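You operate a simulated robot arm through the tools that you are given. There is no shell and no other tool.

The job below is to be done with a simulated robot arm. You get a single attempt, and the scene is never put back.

TASK
Zero the counter and run about 30 grippers at speed 3, then stop.

It is judged by the outcome, as a careful person would: the job done as asked, and still so three seconds after it is handed in. It fails if anything else is knocked over, pushed out of place, dropped, spilled or broken.

THE ROBOT
A 7-joint arm with a three-finger gripper, fixed in place. Base frame: the origin is at the foot of the arm, x ahead of it, y to its left, z up. Lengths are in m, angles in rad, forces in N, time in s.
Its first joint turns from -2.897 to 2.897 rad. Payload 2.69 kg.
Tool frame: the origin (TCP) lies between the finger pads and is the grasp point; the fingertips stand 0.03 m ahead of it; z points along the fingers, y is the line along which they close. The gripper opens to 0.128 m. The gripper's body begins 0.117 m behind the TCP.
Orientation is told as [roll, pitch, yaw] about the base's x, y, z axes, in that order, counted from this pose: with the fingers straight down and closing along the base's y, the tool's x points along the base's -x, its y along +y and its z along -z.

THE INTERFACE
- The arm moves only by the tool arm_command. Its argument "commands" is a list of rows, each a list of 3 entries, a list of its own where there are three numbers: the finger opening in m, from 0 to 0.128, then the shift along the base's x, y, z in units of 100 mm (1.0 is 100 mm), then the turn, a rotation vector about the base's x, y, z in units of 180 degrees (1.0 is 180 degrees). In form: [[grip, [dx, dy, dz], [rx, ry, rz]], ...]. A call has 1 to 20 rows; each row is the pose to reach, as a shift and turn from the pose commanded when the call began. A call with a number of a shift or a turn outside -1 to 1 is refused whole. A row lasts 0.2 s, in which the tool goes at most 0.05 m and 0.15 rad; a call with a longer step from one row to the next is refused whole, and so is a gripper value outside its range. Where a pose cannot be reached the arm comes as near as it can. A force on the tool above 40 N (or 10 N above the force at the start of the call, whichever is more), or a blocked arm, ends the call early, and 0.2 s more pass. The fingers move at their own pace and stop on an object; they squeeze with about 35 N. The grip force told is the motor's: it shows also when the fingers shut on nothing. Time passes only in rows, and 0.2 s behind the last, so rows that repeat a pose let the fingers close. The reply holds the time, the measured pose of the TCP, the force on the tool along the base axes, the opening and the grip force, in the units named above and with some noise, with the torque about the TCP (base axes, N m) and any sound that the robot's microphone picked up.
- Cameras (640 x 400 px; columns grow to the right, rows downward): "scene" is fixed at [0.052, -0.4995, 1.3503]; the picture's right is [0.92, -0.39, 0.00], its down [-0.05, -0.11, -0.99] and it looks along [0.39, 0.91, -0.12] (base axes); focal length 365 px, centre (320, 200). "wrist" rides on the gripper at [0.058, 0.054, -0.131] in the tool frame; the picture's right is [-0.68, 0.74, 0.00], its down [-0.62, -0.57, -0.55] and it looks along [-0.40, -0.37, 0.84] (tool axes); focal length 234 px, centre (320, 200). There is no depth. A picture from a camera that has moved, and an enlarged one, comes with that camera's place and axes in the base frame and with its lens.
- grab_frame(camera): a new picture of that camera. It takes no simulated time.
- lift_body(by): slides the trunk up (or, below 0, down) by that many m; the arm rides with it, the base frame stays. It gives what a move gives, with no picture.
- inspect(camera, box): a new picture of the part [left, top, right, bottom] of that camera's present view, enlarged. It takes no simulated time.
- finish_job(): hands the job in; it is judged then, once.

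Places have to be worked out from the pictures, the camera data and where the tool is seen. Open the gripper and draw the arm clear of the work before you hand the job in, unless the task says otherwise.

The tools are called after "Emit:" by a JSON object that holds its "method" and its "body". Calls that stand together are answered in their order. arm_command: Moves the arm, as the interface text tells. Its arguments: {"type":"object","properties":{"commands":{"type":"array","items":{"type":"array"}}},"required":["commands"]} The other tools are called the same way: lift_body (by) slides the trunk up or down; grab_frame (camera) takes a picture; inspect (camera, box) takes an enlarged picture of a part of a camera's view; finish_job () hands the job in.

At the start:

```text
time_s: 0.0
ee_pos: [0.4995, 0.4192, 1.4536]
orientation: [0.0, 0.001, -0.001]
ft_force: [0.4, -0.2, -0.8]
torque: [0.01, 0.01, 0.02]
gripper_width: 0.1279
finger_force: 0.1
trunk travel left (down, up): [-0.15, 0.2]
```

scene: 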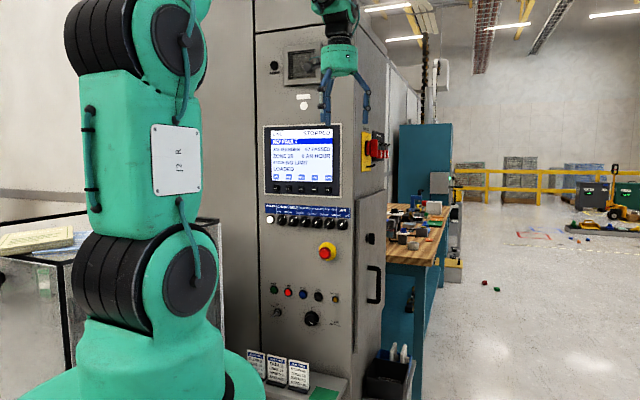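
wrist: 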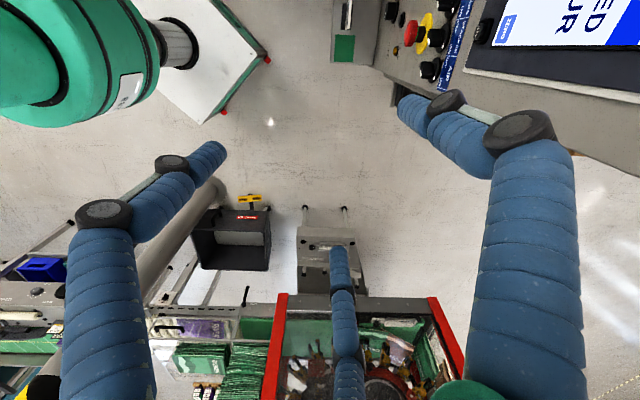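

I begin by looking closely at the panel: screen, key row, buttons, and the cards below.

Emit:
{"method": "inspect", "body": {"camera": "scene", "box": [255, 115, 355, 205]}}

Emit:
{"method": "inspect", "body": {"camera": "scene", "box": [255, 200, 365, 270]}}

Emit:
{"method": "inspect", "body": {"camera": "scene", "box": [255, 270, 365, 340]}}

Emit:
{"method": "inspect", "body": {"camera": "scene", "box": [240, 340, 350, 400]}}

```text
4.44 times, centred on (305, 160) of scene
camera zoom: at [0.052, -0.4995, 1.3503], right [0.92, -0.39, 0.0], down [-0.05, -0.11, -0.99], along [0.39, 0.91, -0.12], focal length 1623 px, centre (387, 378)
```

zoom: 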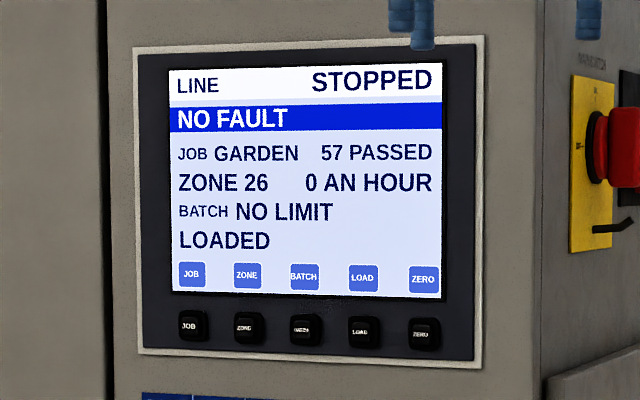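

```text
5.71 times, centred on (310, 235) of scene
camera zoom: at [0.052, -0.4995, 1.3503], right [0.92, -0.39, 0.0], down [-0.05, -0.11, -0.99], along [0.39, 0.91, -0.12], focal length 2087 px, centre (377, 0)
```

zoom: 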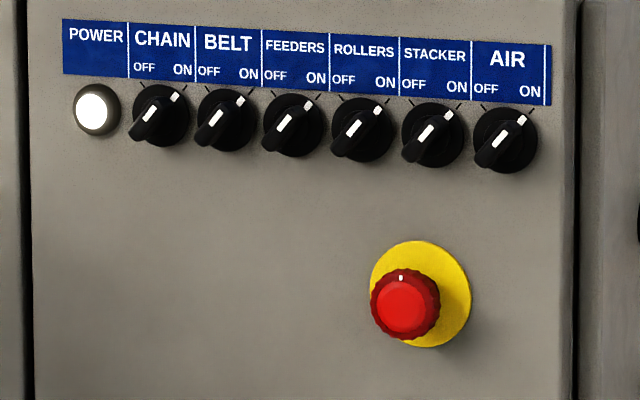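

```text
5.71 times, centred on (310, 305) of scene
camera zoom: at [0.052, -0.4995, 1.3503], right [0.92, -0.39, 0.0], down [-0.05, -0.11, -0.99], along [0.39, 0.91, -0.12], focal length 2087 px, centre (377, -400)
```

zoom: 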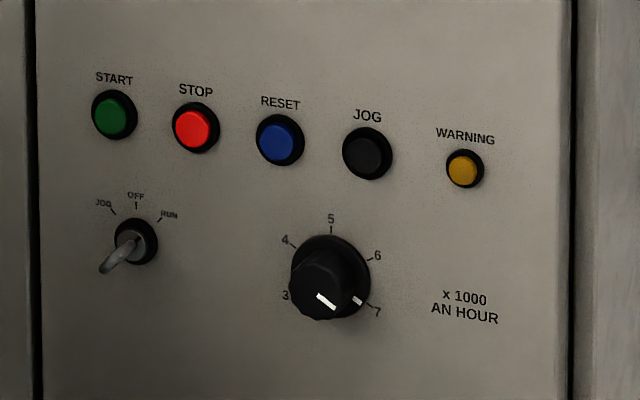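

```text
5.82 times, centred on (295, 370) of scene
camera zoom: at [0.052, -0.4995, 1.3503], right [0.92, -0.39, 0.0], down [-0.05, -0.11, -0.99], along [0.39, 0.91, -0.12], focal length 2125 px, centre (466, -789)
```

zoom: 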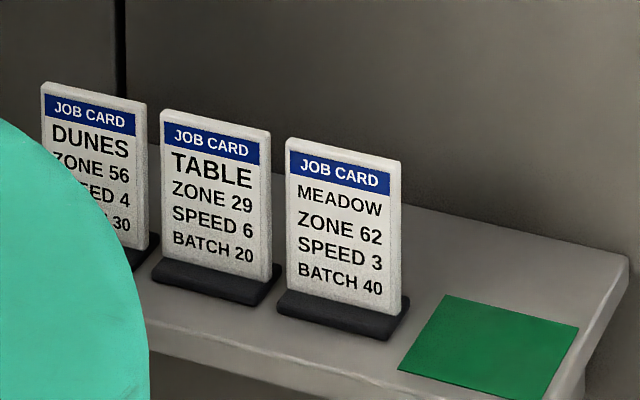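

The panel looks turned about 45° so that it faces the arm, and the e-stop sits near (0.57, 0.65, 1.01). I'll turn the tool to point horizontally at the panel, with the wrist camera upright above it, and pull back a little for a better view.

Emit:
{"method": "arm_command", "body": {"commands": [[0.128, [-0.04, 0, -0.033], [0.0365, 0.0008, -0.0263]], [0.128, [-0.08, 0, -0.067], [0.0729, 0.0015, -0.0527]], [0.128, [-0.12, 0, -0.1], [0.1094, 0.0023, -0.079]], [0.128, [-0.16, 0, -0.133], [0.1459, 0.0031, -0.1053]], [0.128, [-0.2, 0, -0.167], [0.1823, 0.0038, -0.1317]], [0.128, [-0.24, 0, -0.2], [0.2188, 0.0046, -0.158]], [0.128, [-0.28, 0, -0.233], [0.2553, 0.0054, -0.1843]], [0.128, [-0.32, 0, -0.267], [0.2917, 0.0061, -0.2107]], [0.128, [-0.36, 0, -0.3], [0.3282, 0.0069, -0.237]], [0.128, [-0.4, 0, -0.333], [0.3647, 0.0077, -0.2633]], [0.128, [-0.44, 0, -0.367], [0.4011, 0.0084, -0.2897]], [0.128, [-0.48, 0, -0.4], [0.4376, 0.0092, -0.316]], [0.128, [-0.52, 0, -0.433], [0.4741, 0.01, -0.3423]], [0.128, [-0.56, 0, -0.467], [0.5105, 0.0107, -0.3687]], [0.128, [-0.6, 0, -0.5], [0.547, 0.0115, -0.395]], [0.128, [-0.6, 0, -0.5], [0.547, 0.0115, -0.395]]]}}

Emit:
{"method": "grab_frame", "body": {"camera": "wrist"}}

Emit:
{"method": "grab_frame", "body": {"camera": "scene"}}

```text
time_s: 3.4
ee_pos: [0.4448, 0.4145, 1.406]
orientation: [1.531, 0.801, -0.777]
ft_force: [-0.1, 0.2, 0.0]
torque: [0.01, 0.01, -0.04]
gripper_width: 0.128
finger_force: 0.0
out of reach, approached as far as the arm can: row 15, 16
trunk travel left (down, up): [-0.15, 0.2]
```

```text
taken
camera wrist: at [0.3545, 0.3221, 1.4879], right [0.73, -0.68, 0.03], down [-0.37, -0.43, -0.82], along [0.57, 0.59, -0.57], focal length 234 px, centre (320, 200)
```

wrist: 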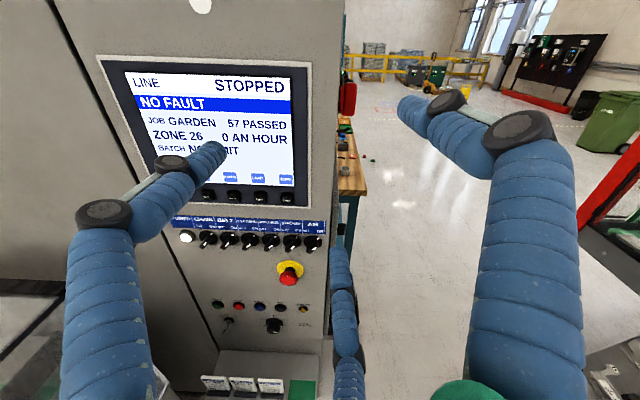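

```text
taken
```

scene: 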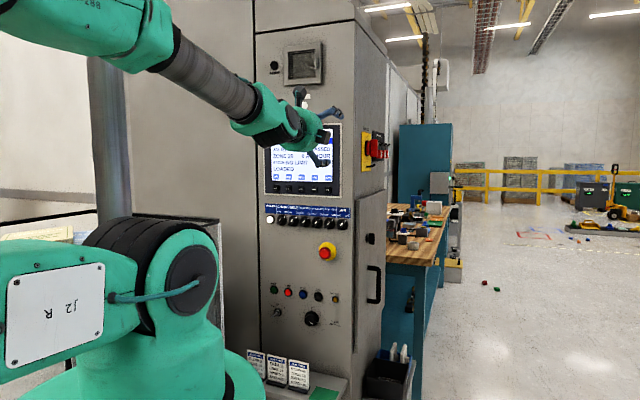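

The wrist view now shows the whole panel. Triangulating puts the screen's top corners at (0.388, 0.801, 1.459) and (0.609, 0.611, 1.459), so the panel's inward normal points at an azimuth of about 49°. The buttons are near z 0.85. Next I'll lower the tool and square it up to the panel for a close look.

Emit:
{"method": "arm_command", "body": {"commands": [[0.128, [-0.1, 0.03, -0.17], [0, 0, 0.004]], [0.128, [-0.2, 0.07, -0.33], [0, 0, 0.008]], [0.128, [-0.3, 0.1, -0.5], [0, 0, 0.012]], [0.128, [-0.4, 0.13, -0.67], [0, 0, 0.016]], [0.128, [-0.5, 0.17, -0.83], [0, 0, 0.02]], [0.128, [-0.6, 0.2, -1.0], [0, 0, 0.0244]], [0.128, [-0.6, 0.2, -1.0], [0, 0, 0.0244]]]}}

Emit:
{"method": "arm_command", "body": {"commands": [[0.128, [0, 0, -0.25], [0, 0, 0]], [0.128, [0, 0, -0.5], [0, 0, 0]], [0.128, [0, 0, -0.75], [0, 0, 0]], [0.128, [0, 0, -1.0], [0, 0, 0]], [0.128, [0, 0, -1.0], [0, 0, 0]]]}}

Emit:
{"method": "grab_frame", "body": {"camera": "wrist"}}

Emit:
{"method": "grab_frame", "body": {"camera": "scene"}}

```text
time_s: 5.0
ee_pos: [0.398, 0.4214, 1.3085]
orientation: [1.526, 0.803, -0.693]
ft_force: [-0.3, 0.4, 0.3]
torque: [-0.01, -0.02, -0.02]
gripper_width: 0.128
finger_force: 0.1
out of reach, approached as far as the arm can: row 2, 3, 4, 5, 6, 7
trunk travel left (down, up): [-0.15, 0.2]
```

```text
time_s: 6.2
ee_pos: [0.4108, 0.4088, 1.2111]
orientation: [1.522, 0.8, -0.694]
ft_force: [0.6, 0.3, -0.3]
torque: [0.02, -0.03, 0.0]
gripper_width: 0.1279
finger_force: 0.1
out of reach, approached as far as the arm can: row 1, 2, 3, 4, 5
trunk travel left (down, up): [-0.15, 0.2]
```

```text
taken
camera wrist: at [0.3297, 0.3093, 1.2937], right [0.79, -0.61, 0.03], down [-0.34, -0.47, -0.82], along [0.51, 0.64, -0.58], focal length 234 px, centre (320, 200)
```

wrist: 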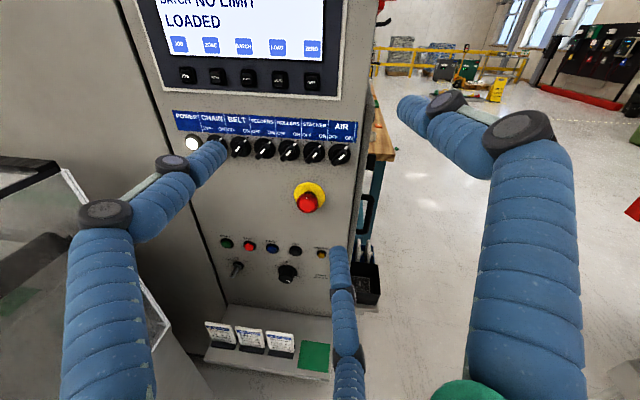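

```text
taken
```

scene: 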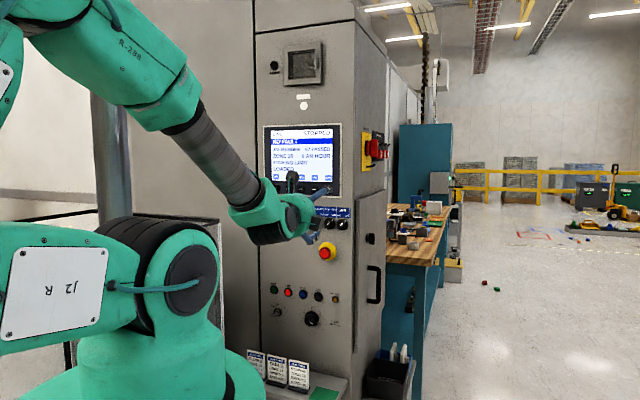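

The commanded pose is slightly past what the arm can do this close in, but the view is good. I'll enlarge the lower controls and the selector row.

Emit:
{"method": "inspect", "body": {"camera": "wrist", "box": [200, 210, 360, 310]}}

Emit:
{"method": "inspect", "body": {"camera": "wrist", "box": [160, 60, 370, 190]}}

Emit:
{"method": "inspect", "body": {"camera": "wrist", "box": [190, 310, 350, 400]}}

Emit:
{"method": "inspect", "body": {"camera": "scene", "box": [340, 110, 420, 180]}}

```text
4.00 times, centred on (280, 260) of wrist
camera zoom: at [0.3297, 0.3093, 1.2937], right [0.79, -0.61, 0.03], down [-0.34, -0.47, -0.82], along [0.51, 0.64, -0.58], focal length 937 px, centre (480, -40)
```

zoom: 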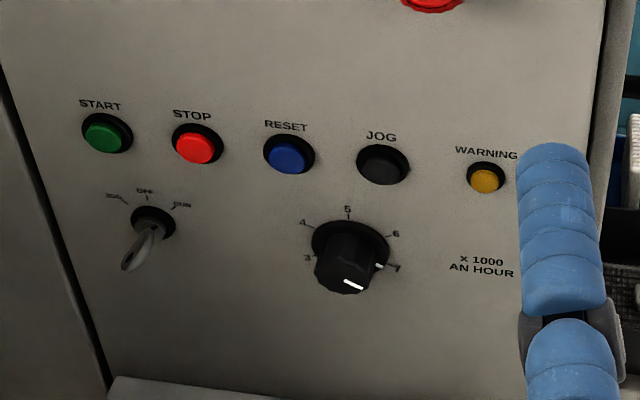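

```text
3.05 times, centred on (265, 125) of wrist
camera zoom: at [0.3297, 0.3093, 1.2937], right [0.79, -0.61, 0.03], down [-0.34, -0.47, -0.82], along [0.51, 0.64, -0.58], focal length 714 px, centre (488, 429)
```

zoom: 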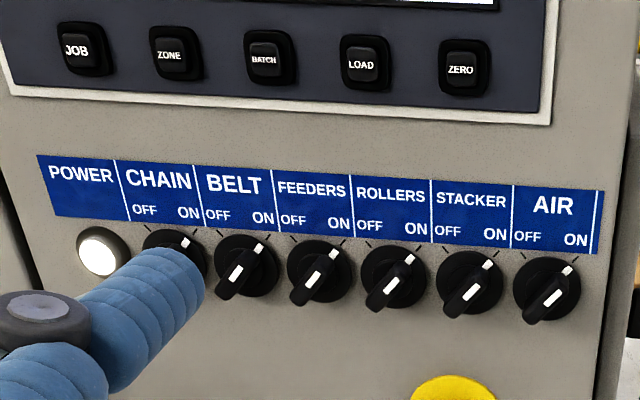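

```text
4.00 times, centred on (270, 355) of wrist
camera zoom: at [0.3297, 0.3093, 1.2937], right [0.79, -0.61, 0.03], down [-0.34, -0.47, -0.82], along [0.51, 0.64, -0.58], focal length 937 px, centre (520, -420)
```

zoom: 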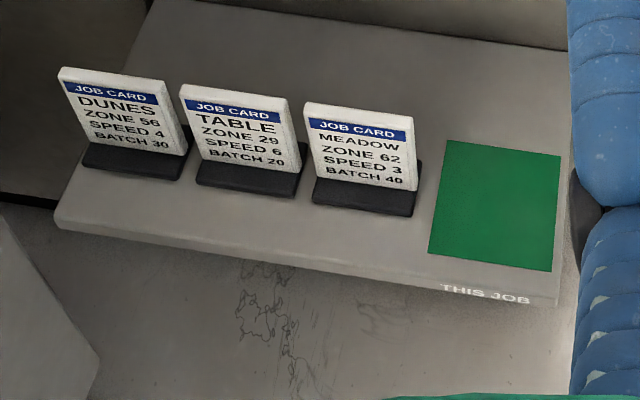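

```text
5.71 times, centred on (380, 145) of scene
camera zoom: at [0.052, -0.4995, 1.3503], right [0.92, -0.39, 0.0], down [-0.05, -0.11, -0.99], along [0.39, 0.91, -0.12], focal length 2087 px, centre (-23, 514)
```

zoom: 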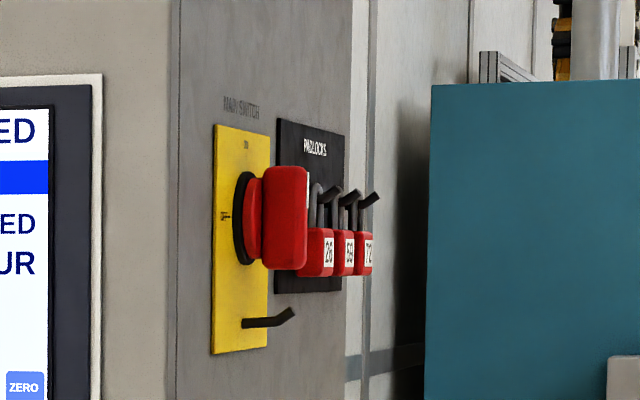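

All six selectors look ON and the key appears to be on RUN. The speed dial stands at 7. Horizontal lines in the wrist view put the panel's normal at about 45°. I'll take the ZERO key first: close the fingers, square to 45°, and approach to about 10 cm short of it, near (0.578, 0.653, 1.231).

Emit:
{"method": "arm_command", "body": {"commands": [[0.0, [0.15, 0.15, 0.04], [0, 0, -0.004]], [0.0, [0.3, 0.3, 0.09], [0, 0, -0.008]], [0.0, [0.45, 0.45, 0.13], [0, 0, -0.012]], [0.0, [0.6, 0.6, 0.18], [0, 0, -0.016]], [0.0, [0.75, 0.75, 0.22], [0, 0, -0.02]], [0.0, [0.905, 0.908, 0.264], [0, 0, -0.0244]], [0.0, [0.905, 0.908, 0.264], [0, 0, -0.0244]]]}}

Emit:
{"method": "grab_frame", "body": {"camera": "wrist"}}

Emit:
{"method": "grab_frame", "body": {"camera": "scene"}}

```text
time_s: 7.8
ee_pos: [0.5243, 0.4679, 1.2464]
orientation: [1.515, 0.801, -0.751]
ft_force: [0.1, 0.4, -0.5]
torque: [0.05, -0.02, 0.03]
gripper_width: 0.002
finger_force: 31.4
out of reach, approached as far as the arm can: row 1, 2, 3, 4, 5, 6, 7
trunk travel left (down, up): [-0.15, 0.2]
```

```text
taken
camera wrist: at [0.4392, 0.3722, 1.33], right [0.76, -0.65, 0.03], down [-0.36, -0.45, -0.81], along [0.54, 0.61, -0.58], focal length 234 px, centre (320, 200)
```

wrist: 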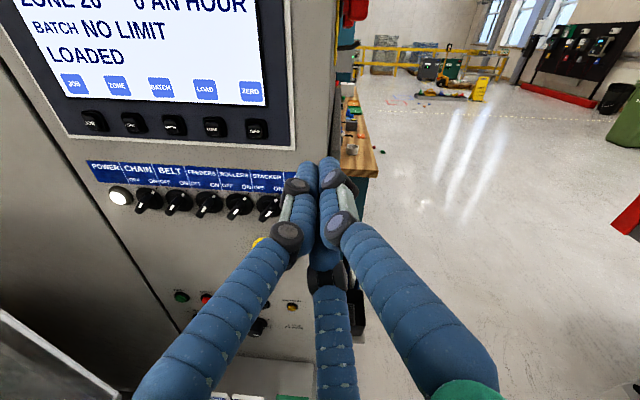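

```text
taken
```

scene: 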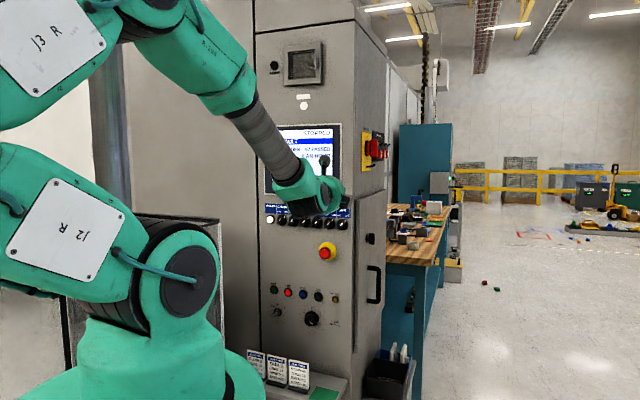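

The arm still can't reach the commanded place with this roll; it sits about 8 cm to the right of it, so a wrist joint is probably at its limit. I'll roll the tool back by about 47° (fingers closing vertically) at the same commanded position and see if that frees it.

Emit:
{"method": "arm_command", "body": {"commands": [[0.0, [0, 0, 0], [-0.0266, -0.0266, 0]], [0.0, [0, 0, 0], [-0.0532, -0.0532, 0]], [0.0, [0, 0, 0], [-0.0798, -0.0798, 0]], [0.0, [0, 0, 0], [-0.1064, -0.1064, 0]], [0.0, [0, 0, 0], [-0.133, -0.133, 0]], [0.0, [0, 0, 0], [-0.1596, -0.1596, 0]], [0.0, [0, 0, 0], [-0.1862, -0.1862, 0]], [0.0, [0, 0, 0], [-0.1862, -0.1862, 0]]]}}

Emit:
{"method": "grab_frame", "body": {"camera": "wrist"}}

Emit:
{"method": "grab_frame", "body": {"camera": "scene"}}

```text
time_s: 9.6
ee_pos: [0.5395, 0.4475, 1.2523]
orientation: [1.52, -0.026, -0.752]
ft_force: [0.4, -0.7, 0.5]
torque: [0.04, 0.01, 0.0]
gripper_width: 0.0018
finger_force: 31.4
out of reach, approached as far as the arm can: row 1, 2, 3, 4, 5, 6, 7, 8
trunk travel left (down, up): [-0.15, 0.2]
```

```text
taken
camera wrist: at [0.4081, 0.3948, 1.3103], right [0.5, -0.42, 0.75], down [0.06, -0.85, -0.52], along [0.86, 0.31, -0.4], focal length 234 px, centre (320, 200)
```

wrist: 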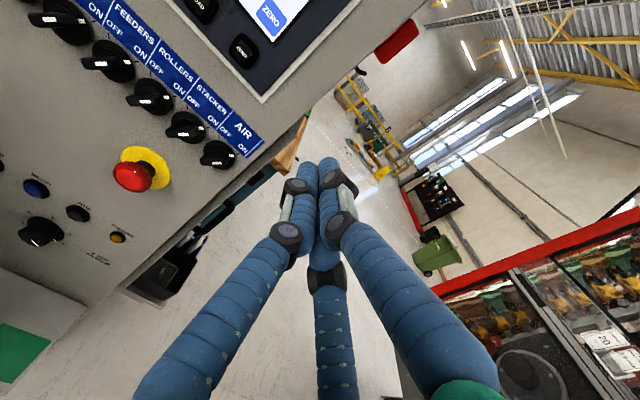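

```text
taken
```

scene: 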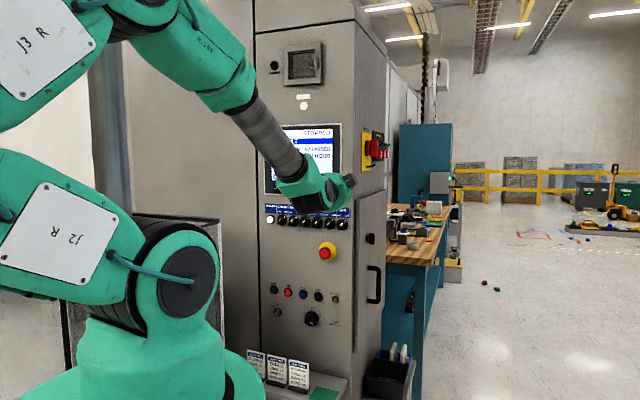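

The roll made no difference, so it must be the wrist bend: the steep forearm can't bend the hand far enough outward at this height. Lowering the trunk should flatten the forearm. The tips are about 0.1 m clear of the panel, so I'll slide the trunk down now.

Emit:
{"method": "lift_body", "body": {"by": -0.15}}

Emit:
{"method": "grab_frame", "body": {"camera": "scene"}}

Emit:
{"method": "grab_frame", "body": {"camera": "wrist"}}

```text
time_s: 11.3
ee_pos: [0.5404, 0.4461, 1.1033]
orientation: [1.521, -0.026, -0.755]
ft_force: [-0.3, -0.5, 0.5]
torque: [0.02, 0.0, 0.03]
gripper_width: 0.0021
finger_force: 30.7
trunk travel left (down, up): [0.0, 0.35]
```

```text
taken
```

scene: 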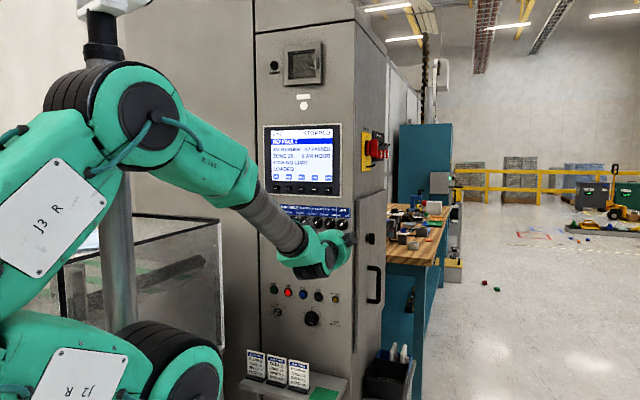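

```text
taken
camera wrist: at [0.4082, 0.3947, 1.1608], right [0.51, -0.42, 0.75], down [0.06, -0.85, -0.52], along [0.86, 0.31, -0.4], focal length 234 px, centre (320, 200)
```

wrist: 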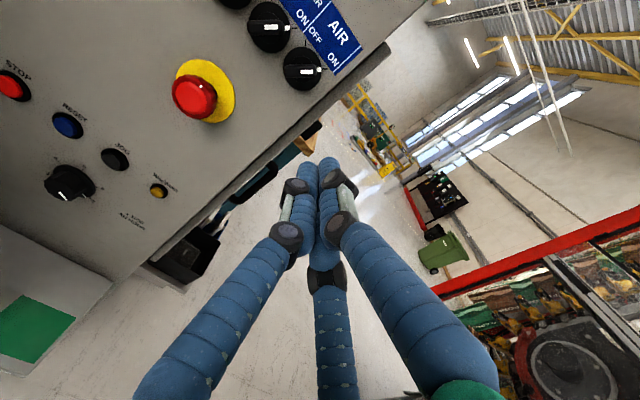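

With the trunk down, the elbow sits near (0.04, 0, 1.40) and the forearm pitches about 34°, so the wrist is at its bend limit. I'll get the horizontal pose through the other wrist branch instead: point the tool down, then sideways, then swing it onto the panel. First step is to draw back and point down.

Emit:
{"method": "arm_command", "body": {"commands": [[0.0, [-0.06, -0.1, 0], [-0.0295, 0.0295, 0]], [0.0, [-0.12, -0.2, 0], [-0.0589, 0.0589, 0]], [0.0, [-0.18, -0.3, 0], [-0.0884, 0.0884, 0]], [0.0, [-0.24, -0.4, 0], [-0.1179, 0.1179, 0]], [0.0, [-0.3, -0.5, 0], [-0.1473, 0.1473, 0]], [0.0, [-0.35, -0.6, 0], [-0.1768, 0.1768, 0]], [0.0, [-0.4, -0.7, 0], [-0.2063, 0.2063, 0]], [0.0, [-0.42, -0.8, 0], [-0.2357, 0.2357, 0]], [0.0, [-0.44, -0.9, 0], [-0.2652, 0.2652, 0]], [0.0, [-0.46, -1.0, 0], [-0.2946, 0.2946, 0]], [0.0, [-0.46, -1.0, 0], [-0.3241, 0.3241, 0]], [0.0, [-0.46, -1.0, 0], [-0.3536, 0.3536, 0]], [0.0, [-0.46, -1.0, 0], [-0.3536, 0.3536, 0]]]}}

Emit:
{"method": "grab_frame", "body": {"camera": "scene"}}

Emit:
{"method": "grab_frame", "body": {"camera": "wrist"}}

```text
time_s: 14.2
ee_pos: [0.494, 0.3475, 1.1021]
orientation: [-0.054, 0.03, -0.76]
ft_force: [0.0, 0.4, -1.4]
torque: [0.0, 0.06, 0.0]
gripper_width: 0.0021
finger_force: 30.9
out of reach, approached as far as the arm can: row 6, 7
trunk travel left (down, up): [0.0, 0.35]
```

```text
taken
```

scene: 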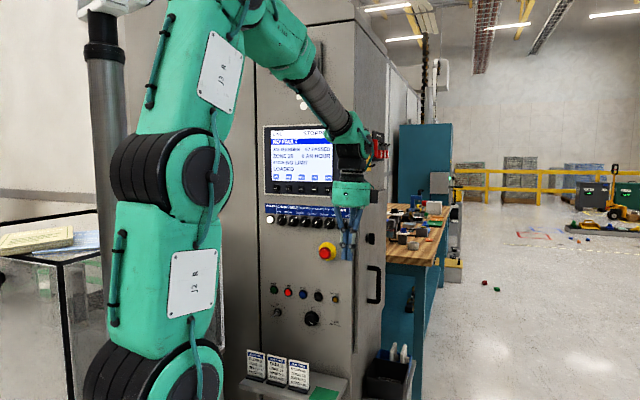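

```text
taken
camera wrist: at [0.4958, 0.4292, 1.2308], right [1.0, 0.07, -0.06], down [0.09, -0.82, 0.56], along [-0.01, -0.56, -0.83], focal length 234 px, centre (320, 200)
```

wrist: 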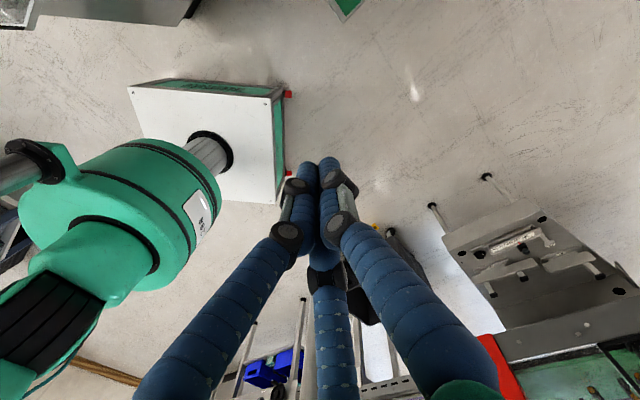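

The tool is now pointing down at (0.494, 0.347, 1.10), and the commanded pose was reset to the actual one. Next I'll turn the hand 90° about the panel normal, so it points left along the panel with its body to the right, well clear of the cabinet.

Emit:
{"method": "arm_command", "body": {"commands": [[0.0, [-0.05, 0.05, 0], [0.0295, 0.0295, 0]], [0.0, [-0.1, 0.1, 0], [0.0589, 0.0589, 0]], [0.0, [-0.15, 0.15, 0], [0.0884, 0.0884, 0]], [0.0, [-0.2, 0.2, 0], [0.1179, 0.1179, 0]], [0.0, [-0.25, 0.25, 0], [0.1473, 0.1473, 0]], [0.0, [-0.3, 0.3, 0], [0.1768, 0.1768, 0]], [0.0, [-0.35, 0.35, 0], [0.2063, 0.2063, 0]], [0.0, [-0.4, 0.4, 0], [0.2357, 0.2357, 0]], [0.0, [-0.45, 0.45, 0], [0.2652, 0.2652, 0]], [0.0, [-0.5, 0.5, 0], [0.2946, 0.2946, 0]], [0.0, [-0.55, 0.55, 0], [0.3241, 0.3241, 0]], [0.0, [-0.6, 0.6, 0], [0.3536, 0.3536, 0]], [0.0, [-0.6, 0.6, 0], [0.3536, 0.3536, 0]]]}}

Emit:
{"method": "grab_frame", "body": {"camera": "scene"}}

Emit:
{"method": "grab_frame", "body": {"camera": "wrist"}}

```text
time_s: 16.9
ee_pos: [0.4346, 0.4063, 1.1015]
orientation: [2.436, 1.529, 1.701]
ft_force: [0.8, 1.0, 0.4]
torque: [0.01, 0.02, 0.01]
gripper_width: 0.0021
finger_force: 31.2
trunk travel left (down, up): [0.0, 0.35]
```

```text
taken
```

scene: 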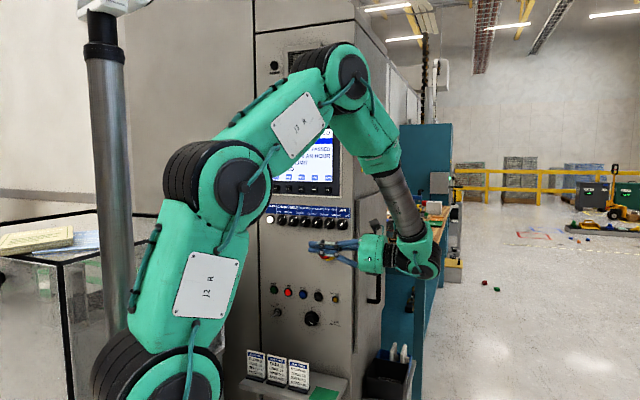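

```text
taken
camera wrist: at [0.567, 0.3561, 1.1567], right [0.49, 0.57, -0.66], down [0.02, -0.76, -0.65], along [-0.87, 0.3, -0.39], focal length 234 px, centre (320, 200)
```

wrist: 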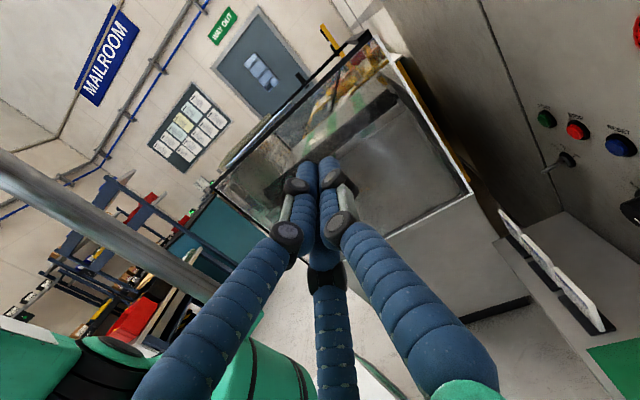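

The hand points left with no limit reported. Now I'll swing it 90° clockwise about the vertical to face the panel, moving out slightly.

Emit:
{"method": "arm_command", "body": {"commands": [[0.0, [0.03, 0.03, 0], [0, 0, -0.0417]], [0.0, [0.06, 0.06, 0], [0, 0, -0.0833]], [0.0, [0.09, 0.09, 0], [0, 0, -0.125]], [0.0, [0.12, 0.12, 0], [0, 0, -0.1667]], [0.0, [0.15, 0.15, 0], [0, 0, -0.2083]], [0.0, [0.18, 0.18, 0], [0, 0, -0.25]], [0.0, [0.21, 0.21, 0], [0, 0, -0.2917]], [0.0, [0.24, 0.24, 0], [0, 0, -0.3333]], [0.0, [0.27, 0.27, 0], [0, 0, -0.375]], [0.0, [0.3, 0.3, 0], [0, 0, -0.4167]], [0.0, [0.33, 0.33, 0], [0, 0, -0.4583]], [0.0, [0.35, 0.35, 0], [0, 0, -0.5]], [0.0, [0.35, 0.35, 0], [0, 0, -0.5]]]}}

Emit:
{"method": "grab_frame", "body": {"camera": "scene"}}

Emit:
{"method": "grab_frame", "body": {"camera": "wrist"}}

```text
time_s: 19.9
ee_pos: [0.4611, 0.4188, 0.9118]
orientation: [-0.125, 1.266, -2.368]
ft_force: [-0.1, 0.6, -1.1]
torque: [0.04, -0.02, 0.05]
gripper_width: 0.0021
finger_force: 31.9
out of reach, approached as far as the arm can: row 12, 13
trunk travel left (down, up): [0.0, 0.35]
stopped in row 13: the arm was blocked; the commanded pose is now the measured one
```

```text
taken
```

scene: 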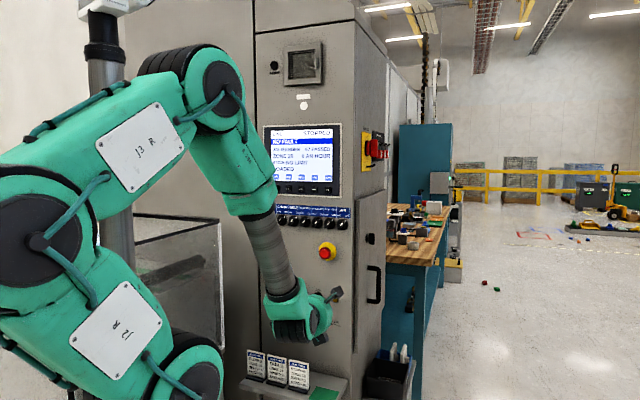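

```text
taken
camera wrist: at [0.4356, 0.2997, 1.0043], right [0.43, -0.6, -0.67], down [-0.9, -0.18, -0.4], along [0.12, 0.78, -0.62], focal length 234 px, centre (320, 200)
```

wrist: 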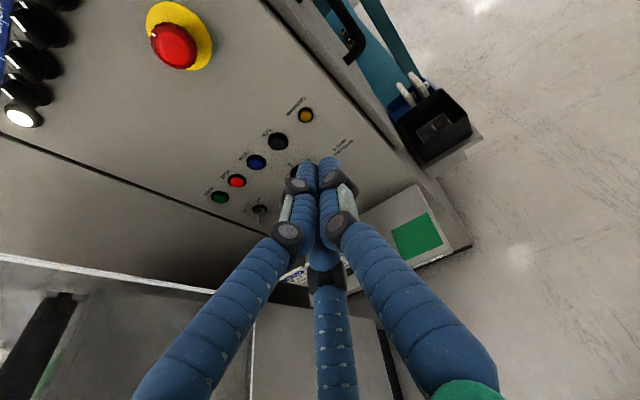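

The last row met a limit and the tool sagged, but the hand now points at the panel, 17° downward, at (0.461, 0.419, 0.912) with the fingers closing horizontally. I'll check whether it can level out and yaw to 45° from here.

Emit:
{"method": "arm_command", "body": {"commands": [[0.0, [0, 0, 0], [0.0172, -0.0172, -0.0093]], [0.0, [0, 0, 0], [0.0344, -0.0344, -0.0186]], [0.0, [0, 0, 0], [0.0516, -0.0516, -0.0279]], [0.0, [0, 0, 0], [0.0688, -0.0688, -0.0372]], [0.0, [0, 0, 0], [0.0688, -0.0688, -0.0372]]]}}

Emit:
{"method": "grab_frame", "body": {"camera": "scene"}}

Emit:
{"method": "grab_frame", "body": {"camera": "wrist"}}

```text
time_s: 21.1
ee_pos: [0.4904, 0.375, 0.9178]
orientation: [-1.654, 1.55, 2.312]
ft_force: [-0.3, 0.1, 0.0]
torque: [0.01, -0.01, 0.01]
gripper_width: 0.0021
finger_force: 31.0
out of reach, approached as far as the arm can: row 1, 2, 3, 4, 5
trunk travel left (down, up): [0.0, 0.35]
```

```text
taken
```

scene: 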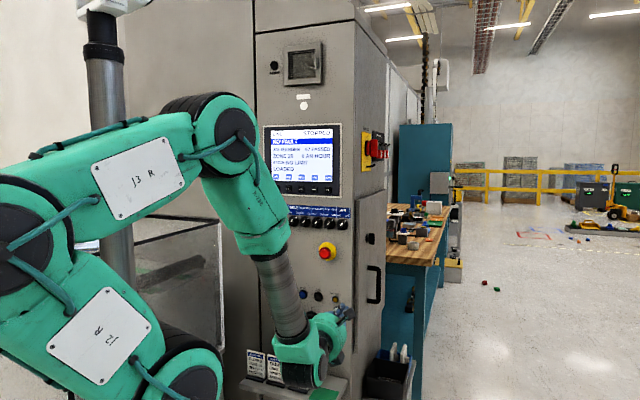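

```text
taken
camera wrist: at [0.4409, 0.2413, 0.9748], right [0.53, -0.49, -0.69], down [-0.8, -0.01, -0.61], along [0.29, 0.87, -0.4], focal length 234 px, centre (320, 200)
```

wrist: 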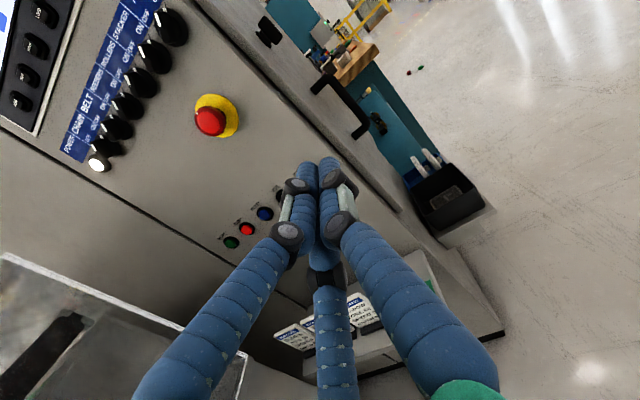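

The hand can be level here, but it's stuck about 5 cm to the right: this wrist branch only points left of the arm's plane, and the controls lie to the left, so I need the mirrored branch. I'll back out the same way, swinging the hand to the left and then down.

Emit:
{"method": "arm_command", "body": {"commands": [[0.0, [0, -0.05, 0.08], [0, 0, 0.0417]], [0.0, [0, -0.1, 0.17], [0, 0, 0.0833]], [0.0, [0, -0.15, 0.25], [0, 0, 0.125]], [0.0, [0, -0.2, 0.33], [0, 0, 0.1667]], [0.0, [0, -0.2, 0.42], [0, 0, 0.2083]], [0.0, [0, -0.2, 0.5], [0, 0, 0.25]], [0.0, [0, -0.2, 0.58], [0, 0, 0.2917]], [0.0, [0, -0.2, 0.67], [0, 0, 0.3333]], [0.0, [0, -0.2, 0.75], [0, 0, 0.375]], [0.0, [0, -0.2, 0.83], [0, 0, 0.4167]], [0.0, [0, -0.2, 0.92], [0, 0, 0.4583]], [0.0, [0, -0.2, 1.0], [0, 0, 0.5]], [0.0, [0, -0.2, 1.0], [0, 0, 0.5]]]}}

Emit:
{"method": "grab_frame", "body": {"camera": "scene"}}

```text
time_s: 23.9
ee_pos: [0.4884, 0.3543, 1.0199]
orientation: [-1.828, 1.547, -2.614]
ft_force: [0.2, 0.2, 0.4]
torque: [0.0, 0.01, 0.0]
gripper_width: 0.0023
finger_force: 31.7
trunk travel left (down, up): [0.0, 0.35]
```

```text
taken
```

scene: 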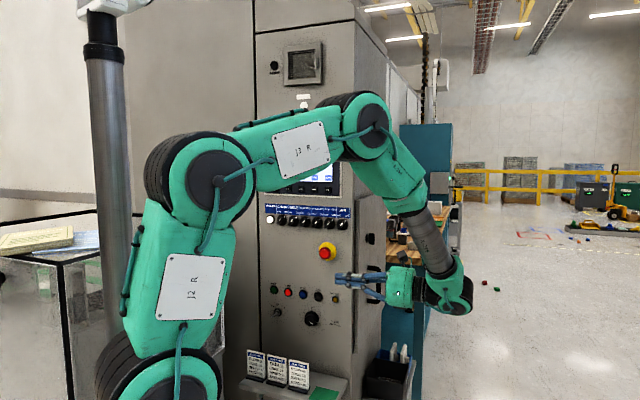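

The way back was clean. Next I'll turn the hand down, and then on to the right (along +D), keeping the tool near (0.46, 0.36, 1.08).

Emit:
{"method": "arm_command", "body": {"commands": [[0.0, [-0.02, 0.02, 0.08], [-0.0295, -0.0295, 0]], [0.0, [-0.04, 0.04, 0.16], [-0.0589, -0.0589, 0]], [0.0, [-0.06, 0.06, 0.24], [-0.0884, -0.0884, 0]], [0.0, [-0.08, 0.08, 0.32], [-0.1179, -0.1179, 0]], [0.0, [-0.1, 0.1, 0.4], [-0.1473, -0.1473, 0]], [0.0, [-0.12, 0.12, 0.48], [-0.1768, -0.1768, 0]], [0.0, [-0.14, 0.14, 0.56], [-0.2063, -0.2063, 0]], [0.0, [-0.16, 0.16, 0.6], [-0.2357, -0.2357, 0]], [0.0, [-0.18, 0.18, 0.6], [-0.2652, -0.2652, 0]], [0.0, [-0.2, 0.2, 0.6], [-0.2946, -0.2946, 0]], [0.0, [-0.22, 0.22, 0.6], [-0.3241, -0.3241, 0]], [0.0, [-0.24, 0.24, 0.6], [-0.3536, -0.3536, 0]], [0.0, [-0.24, 0.24, 0.6], [-0.3536, -0.3536, 0]]]}}

Emit:
{"method": "arm_command", "body": {"commands": [[0.0, [0.02, -0.02, 0], [-0.0295, -0.0295, 0]], [0.0, [0.04, -0.04, 0], [-0.0589, -0.0589, 0]], [0.0, [0.06, -0.06, 0], [-0.0884, -0.0884, 0]], [0.0, [0.08, -0.08, 0], [-0.1179, -0.1179, 0]], [0.0, [0.1, -0.1, 0], [-0.1473, -0.1473, 0]], [0.0, [0.12, -0.12, 0], [-0.1768, -0.1768, 0]], [0.0, [0.14, -0.14, 0], [-0.2063, -0.2063, 0]], [0.0, [0.16, -0.16, 0], [-0.2357, -0.2357, 0]], [0.0, [0.18, -0.18, 0], [-0.2652, -0.2652, 0]], [0.0, [0.2, -0.2, 0], [-0.2946, -0.2946, 0]], [0.0, [0.22, -0.22, 0], [-0.3241, -0.3241, 0]], [0.0, [0.24, -0.24, 0], [-0.3536, -0.3536, 0]], [0.0, [0.24, -0.24, 0], [-0.3536, -0.3536, 0]]]}}

Emit:
{"method": "grab_frame", "body": {"camera": "scene"}}

Emit:
{"method": "grab_frame", "body": {"camera": "wrist"}}

```text
time_s: 26.8
ee_pos: [0.4654, 0.3763, 1.0807]
orientation: [0.005, 0.003, -0.806]
ft_force: [-0.5, 0.0, 0.0]
torque: [-0.02, 0.0, -0.03]
gripper_width: 0.0019
finger_force: 31.3
trunk travel left (down, up): [0.0, 0.35]
```

```text
time_s: 29.6
ee_pos: [0.4906, 0.3533, 1.0807]
orientation: [1.418, -1.55, -2.201]
ft_force: [1.0, 0.7, -0.4]
torque: [-0.03, -0.03, -0.01]
gripper_width: 0.0021
finger_force: 31.5
trunk travel left (down, up): [0.0, 0.35]
```

```text
taken
```

scene: 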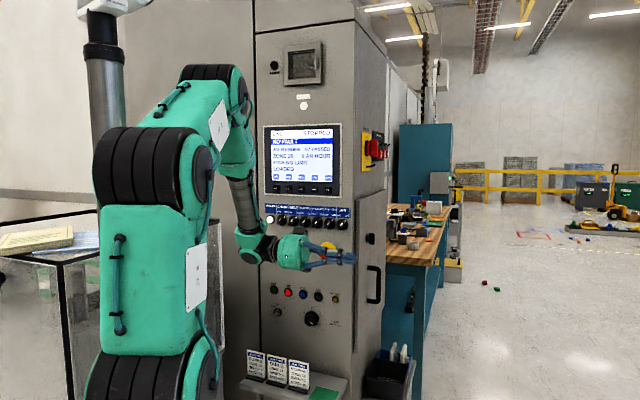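

```text
taken
camera wrist: at [0.4349, 0.4849, 1.0223], right [0.51, 0.51, 0.69], down [-0.8, -0.03, 0.61], along [0.33, -0.86, 0.39], focal length 234 px, centre (320, 200)
```

wrist: 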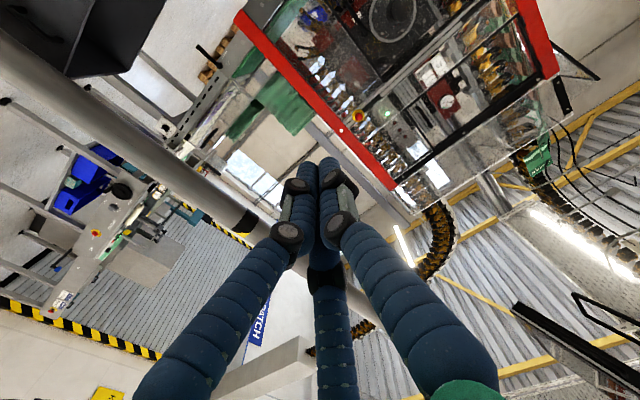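

The hand points right with no limit. Now I'll swing it 90° counter-clockwise to face the panel, moving left at the same time.

Emit:
{"method": "arm_command", "body": {"commands": [[0.0, [-0.08, 0.08, 0], [0, 0, 0.0417]], [0.0, [-0.16, 0.16, 0], [0, 0, 0.0833]], [0.0, [-0.24, 0.24, 0], [0, 0, 0.125]], [0.0, [-0.32, 0.32, 0], [0, 0, 0.1667]], [0.0, [-0.4, 0.4, 0], [0, 0, 0.2083]], [0.0, [-0.48, 0.5, 0], [0, 0, 0.25]], [0.0, [-0.56, 0.6, 0], [0, 0, 0.2917]], [0.0, [-0.64, 0.7, 0], [0, 0, 0.3333]], [0.0, [-0.72, 0.8, 0], [0, 0, 0.375]], [0.0, [-0.78, 0.88, 0], [0, 0, 0.4167]], [0.0, [-0.82, 0.95, 0], [0, 0, 0.4583]], [0.0, [-0.85, 1.0, 0], [0, 0, 0.5]], [0.0, [-0.85, 1.0, 0], [0, 0, 0.5]]]}}

Emit:
{"method": "grab_frame", "body": {"camera": "scene"}}

Emit:
{"method": "grab_frame", "body": {"camera": "wrist"}}

```text
time_s: 32.5
ee_pos: [0.3981, 0.4507, 0.9512]
orientation: [-0.093, -1.346, 0.88]
ft_force: [0.9, 1.4, -1.2]
torque: [-0.02, 0.0, 0.02]
gripper_width: 0.002
finger_force: 31.4
out of reach, approached as far as the arm can: row 12, 13
trunk travel left (down, up): [0.0, 0.35]
stopped in row 13: the arm was blocked; the commanded pose is now the measured one
```

```text
taken
```

scene: 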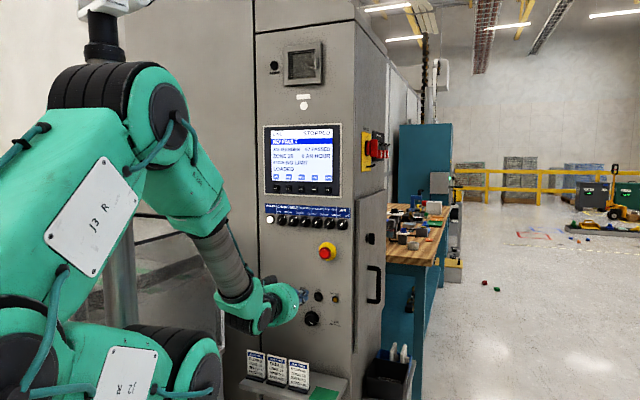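

```text
taken
camera wrist: at [0.2609, 0.388, 0.9213], right [-0.43, 0.63, 0.64], down [0.11, -0.67, 0.73], along [0.9, 0.38, 0.22], focal length 234 px, centre (320, 200)
```

wrist: 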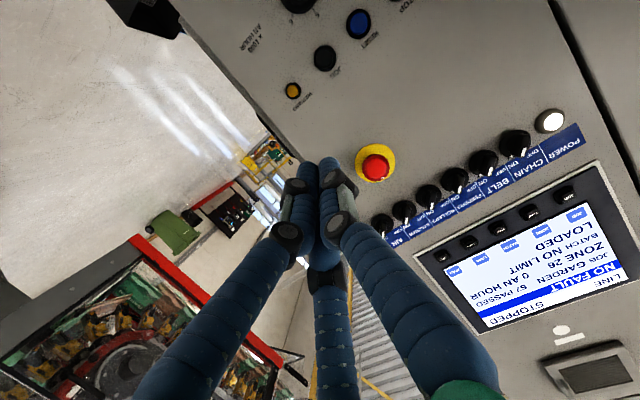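

The mirrored branch now has the hand at (0.398, 0.451, 0.951), pointing 12° down at azimuth 45°. I'll try levelling it while moving left and down toward the speed knob's line.

Emit:
{"method": "arm_command", "body": {"commands": [[0.0, [-0.01, 0.12, -0.12], [0.006, -0.006, 0]], [0.0, [-0.02, 0.24, -0.25], [0.012, -0.012, 0]], [0.0, [-0.03, 0.36, -0.37], [0.018, -0.018, 0]], [0.0, [-0.05, 0.48, -0.5], [0.025, -0.025, 0]], [0.0, [-0.06, 0.6, -0.62], [0.031, -0.031, 0]], [0.0, [-0.07, 0.72, -0.75], [0.037, -0.037, 0]], [0.0, [-0.08, 0.84, -0.87], [0.043, -0.043, 0]], [0.0, [-0.09, 0.94, -1.0], [0.0491, -0.0491, 0]], [0.0, [-0.09, 0.94, -1.0], [0.0491, -0.0491, 0]]]}}

Emit:
{"method": "grab_frame", "body": {"camera": "scene"}}

Emit:
{"method": "grab_frame", "body": {"camera": "wrist"}}

```text
time_s: 34.5
ee_pos: [0.3886, 0.5448, 0.8538]
orientation: [-1.455, -1.542, 2.24]
ft_force: [0.4, -0.3, 0.6]
torque: [0.0, -0.01, 0.0]
gripper_width: 0.002
finger_force: 31.5
trunk travel left (down, up): [0.0, 0.35]
```

```text
taken
```

scene: 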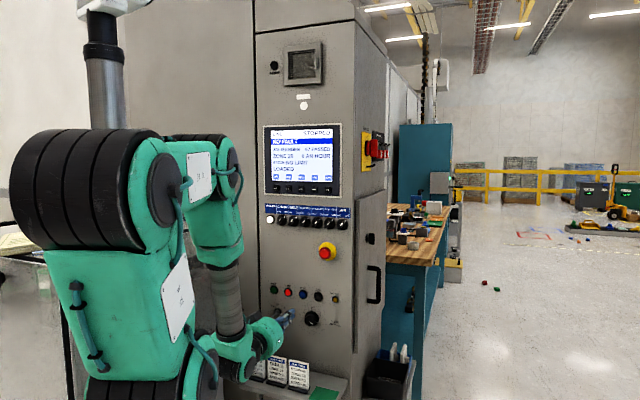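

```text
taken
camera wrist: at [0.2576, 0.4889, 0.793], right [-0.53, 0.54, 0.65], down [0.0, -0.77, 0.63], along [0.85, 0.33, 0.41], focal length 234 px, centre (320, 200)
```

wrist: 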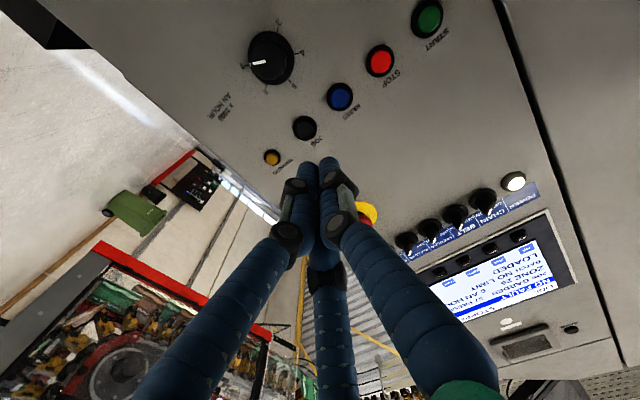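

That worked: the tool is level at (0.389, 0.545, 0.854), facing the panel squarely with no limit reported. I'll enlarge the knob and buttons from here so I can triangulate them against a second view.

Emit:
{"method": "inspect", "body": {"camera": "wrist", "box": [230, 0, 390, 100]}}

Emit:
{"method": "inspect", "body": {"camera": "wrist", "box": [310, 0, 470, 100]}}

```text
4.00 times, centred on (310, 50) of wrist
camera zoom: at [0.2576, 0.4889, 0.793], right [-0.53, 0.54, 0.65], down [0.0, -0.77, 0.63], along [0.85, 0.33, 0.41], focal length 937 px, centre (360, 800)
```

zoom: 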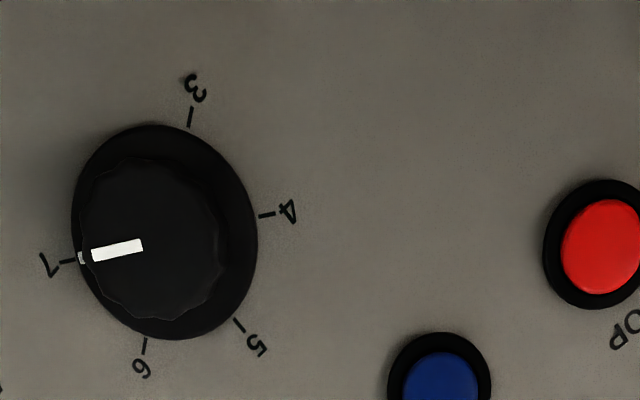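

```text
4.00 times, centred on (390, 50) of wrist
camera zoom: at [0.2576, 0.4889, 0.793], right [-0.53, 0.54, 0.65], down [0.0, -0.77, 0.63], along [0.85, 0.33, 0.41], focal length 937 px, centre (40, 800)
```

zoom: 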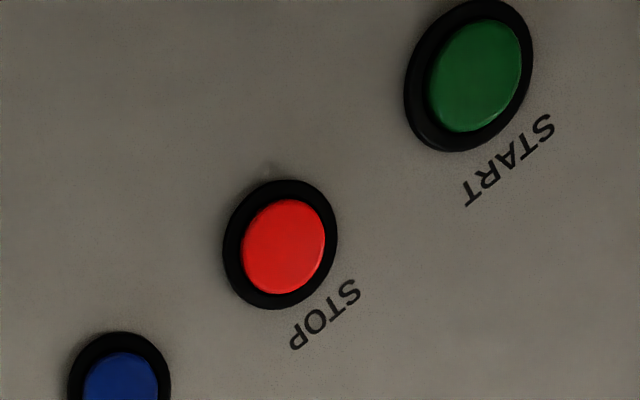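

The knob points exactly at 7 and sits near (0.52, 0.68, 0.764); the panel plane is about N = 0.855. The job cards stand just below that line (tops near z 0.67), so I want the camera above the hand instead of below. I'll roll the tool 139° clockwise here, at a safe height.

Emit:
{"method": "arm_command", "body": {"commands": [[0.0, [0, 0, 0], [0.0322, 0.0322, 0]], [0.0, [0, 0, 0], [0.0645, 0.0645, 0]], [0.0, [0, 0, 0], [0.0967, 0.0967, 0]], [0.0, [0, 0, 0], [0.1289, 0.1289, 0]], [0.0, [0, 0, 0], [0.1612, 0.1612, 0]], [0.0, [0, 0, 0], [0.1934, 0.1934, 0]], [0.0, [0, 0, 0], [0.2256, 0.2256, 0]], [0.0, [0, 0, 0], [0.2579, 0.2579, 0]], [0.0, [0, 0, 0], [0.2901, 0.2901, 0]], [0.0, [0, 0, 0], [0.3224, 0.3224, 0]], [0.0, [0, 0, 0], [0.3546, 0.3546, 0]], [0.0, [0, 0, 0], [0.3868, 0.3868, 0]], [0.0, [0, 0, 0], [0.4191, 0.4191, 0]], [0.0, [0, 0, 0], [0.4513, 0.4513, 0]], [0.0, [0, 0, 0], [0.4835, 0.4835, 0]], [0.0, [0, 0, 0], [0.5158, 0.5158, 0]], [0.0, [0, 0, 0], [0.548, 0.548, 0]], [0.0, [0, 0, 0], [0.548, 0.548, 0]]]}}

Emit:
{"method": "grab_frame", "body": {"camera": "scene"}}

Emit:
{"method": "grab_frame", "body": {"camera": "wrist"}}

```text
time_s: 37.4
ee_pos: [0.2302, 0.6189, 1.2539]
orientation: [1.586, 0.056, -0.107]
ft_force: [2.3, 0.3, -0.1]
torque: [0.06, -0.02, 0.12]
gripper_width: 0.0025
finger_force: 31.4
out of reach, approached as far as the arm can: row 1, 2, 3, 4, 5, 6, 7, 8, 9, 10, 11, 12
trunk travel left (down, up): [0.0, 0.35]
stopped in row 14: the force on the tool passed its limit at 44 N (the readings are from after the stop); the commanded pose is now the measured one
```

```text
taken
```

scene: 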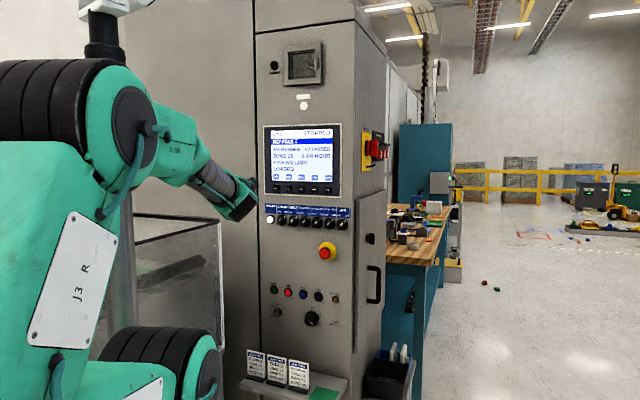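

```text
taken
camera wrist: at [0.1601, 0.4937, 1.3084], right [0.71, -0.09, 0.7], down [0.52, -0.6, -0.61], along [0.47, 0.79, -0.38], focal length 234 px, centre (320, 200)
```

wrist: 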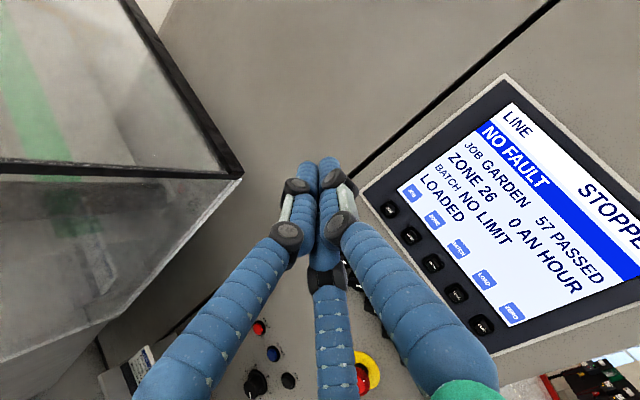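

The solver lost that branch: the arm swung up to (0.23, 0.62, 1.25) and stopped on a force spike. Before moving again I'll check that nothing was disturbed.

Emit:
{"method": "inspect", "body": {"camera": "scene", "box": [240, 200, 370, 400]}}

Emit:
{"method": "inspect", "body": {"camera": "scene", "box": [100, 150, 360, 310]}}

Emit:
{"method": "inspect", "body": {"camera": "wrist", "box": [0, 0, 640, 400]}}

```text
2.00 times, centred on (305, 300) of scene
camera zoom: at [0.052, -0.4995, 1.3503], right [0.92, -0.39, 0.0], down [-0.05, -0.11, -0.99], along [0.39, 0.91, -0.12], focal length 730 px, centre (350, 0)
```

zoom: 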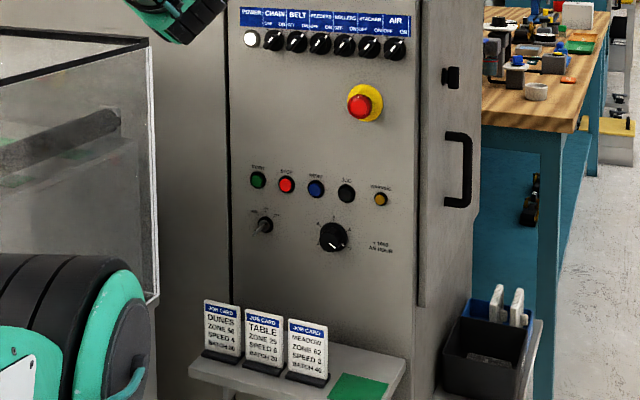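

```text
2.46 times, centred on (230, 230) of scene
camera zoom: at [0.052, -0.4995, 1.3503], right [0.92, -0.39, 0.0], down [-0.05, -0.11, -0.99], along [0.39, 0.91, -0.12], focal length 899 px, centre (542, 126)
```

zoom: 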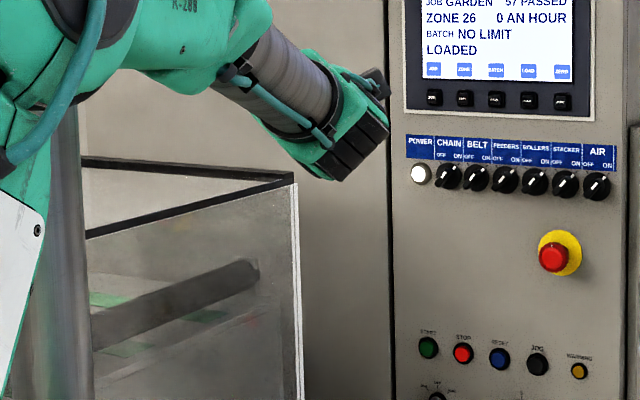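

```text
1.00 times, centred on (320, 200) of wrist (not enlarged: the box is as wide or as high as the picture)
camera zoom: at [0.1601, 0.4937, 1.3084], right [0.71, -0.09, 0.7], down [0.52, -0.6, -0.61], along [0.47, 0.79, -0.38], focal length 234 px, centre (320, 200)
```

zoom: 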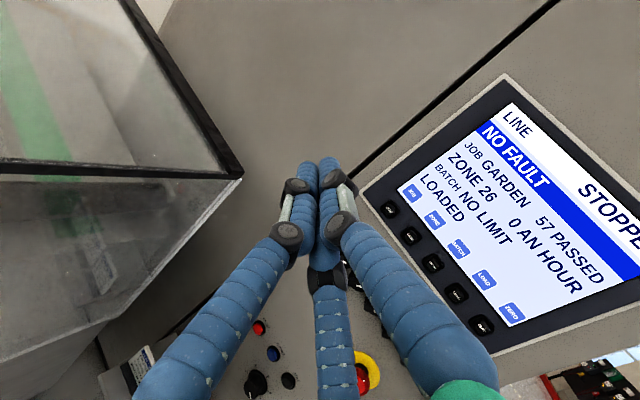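

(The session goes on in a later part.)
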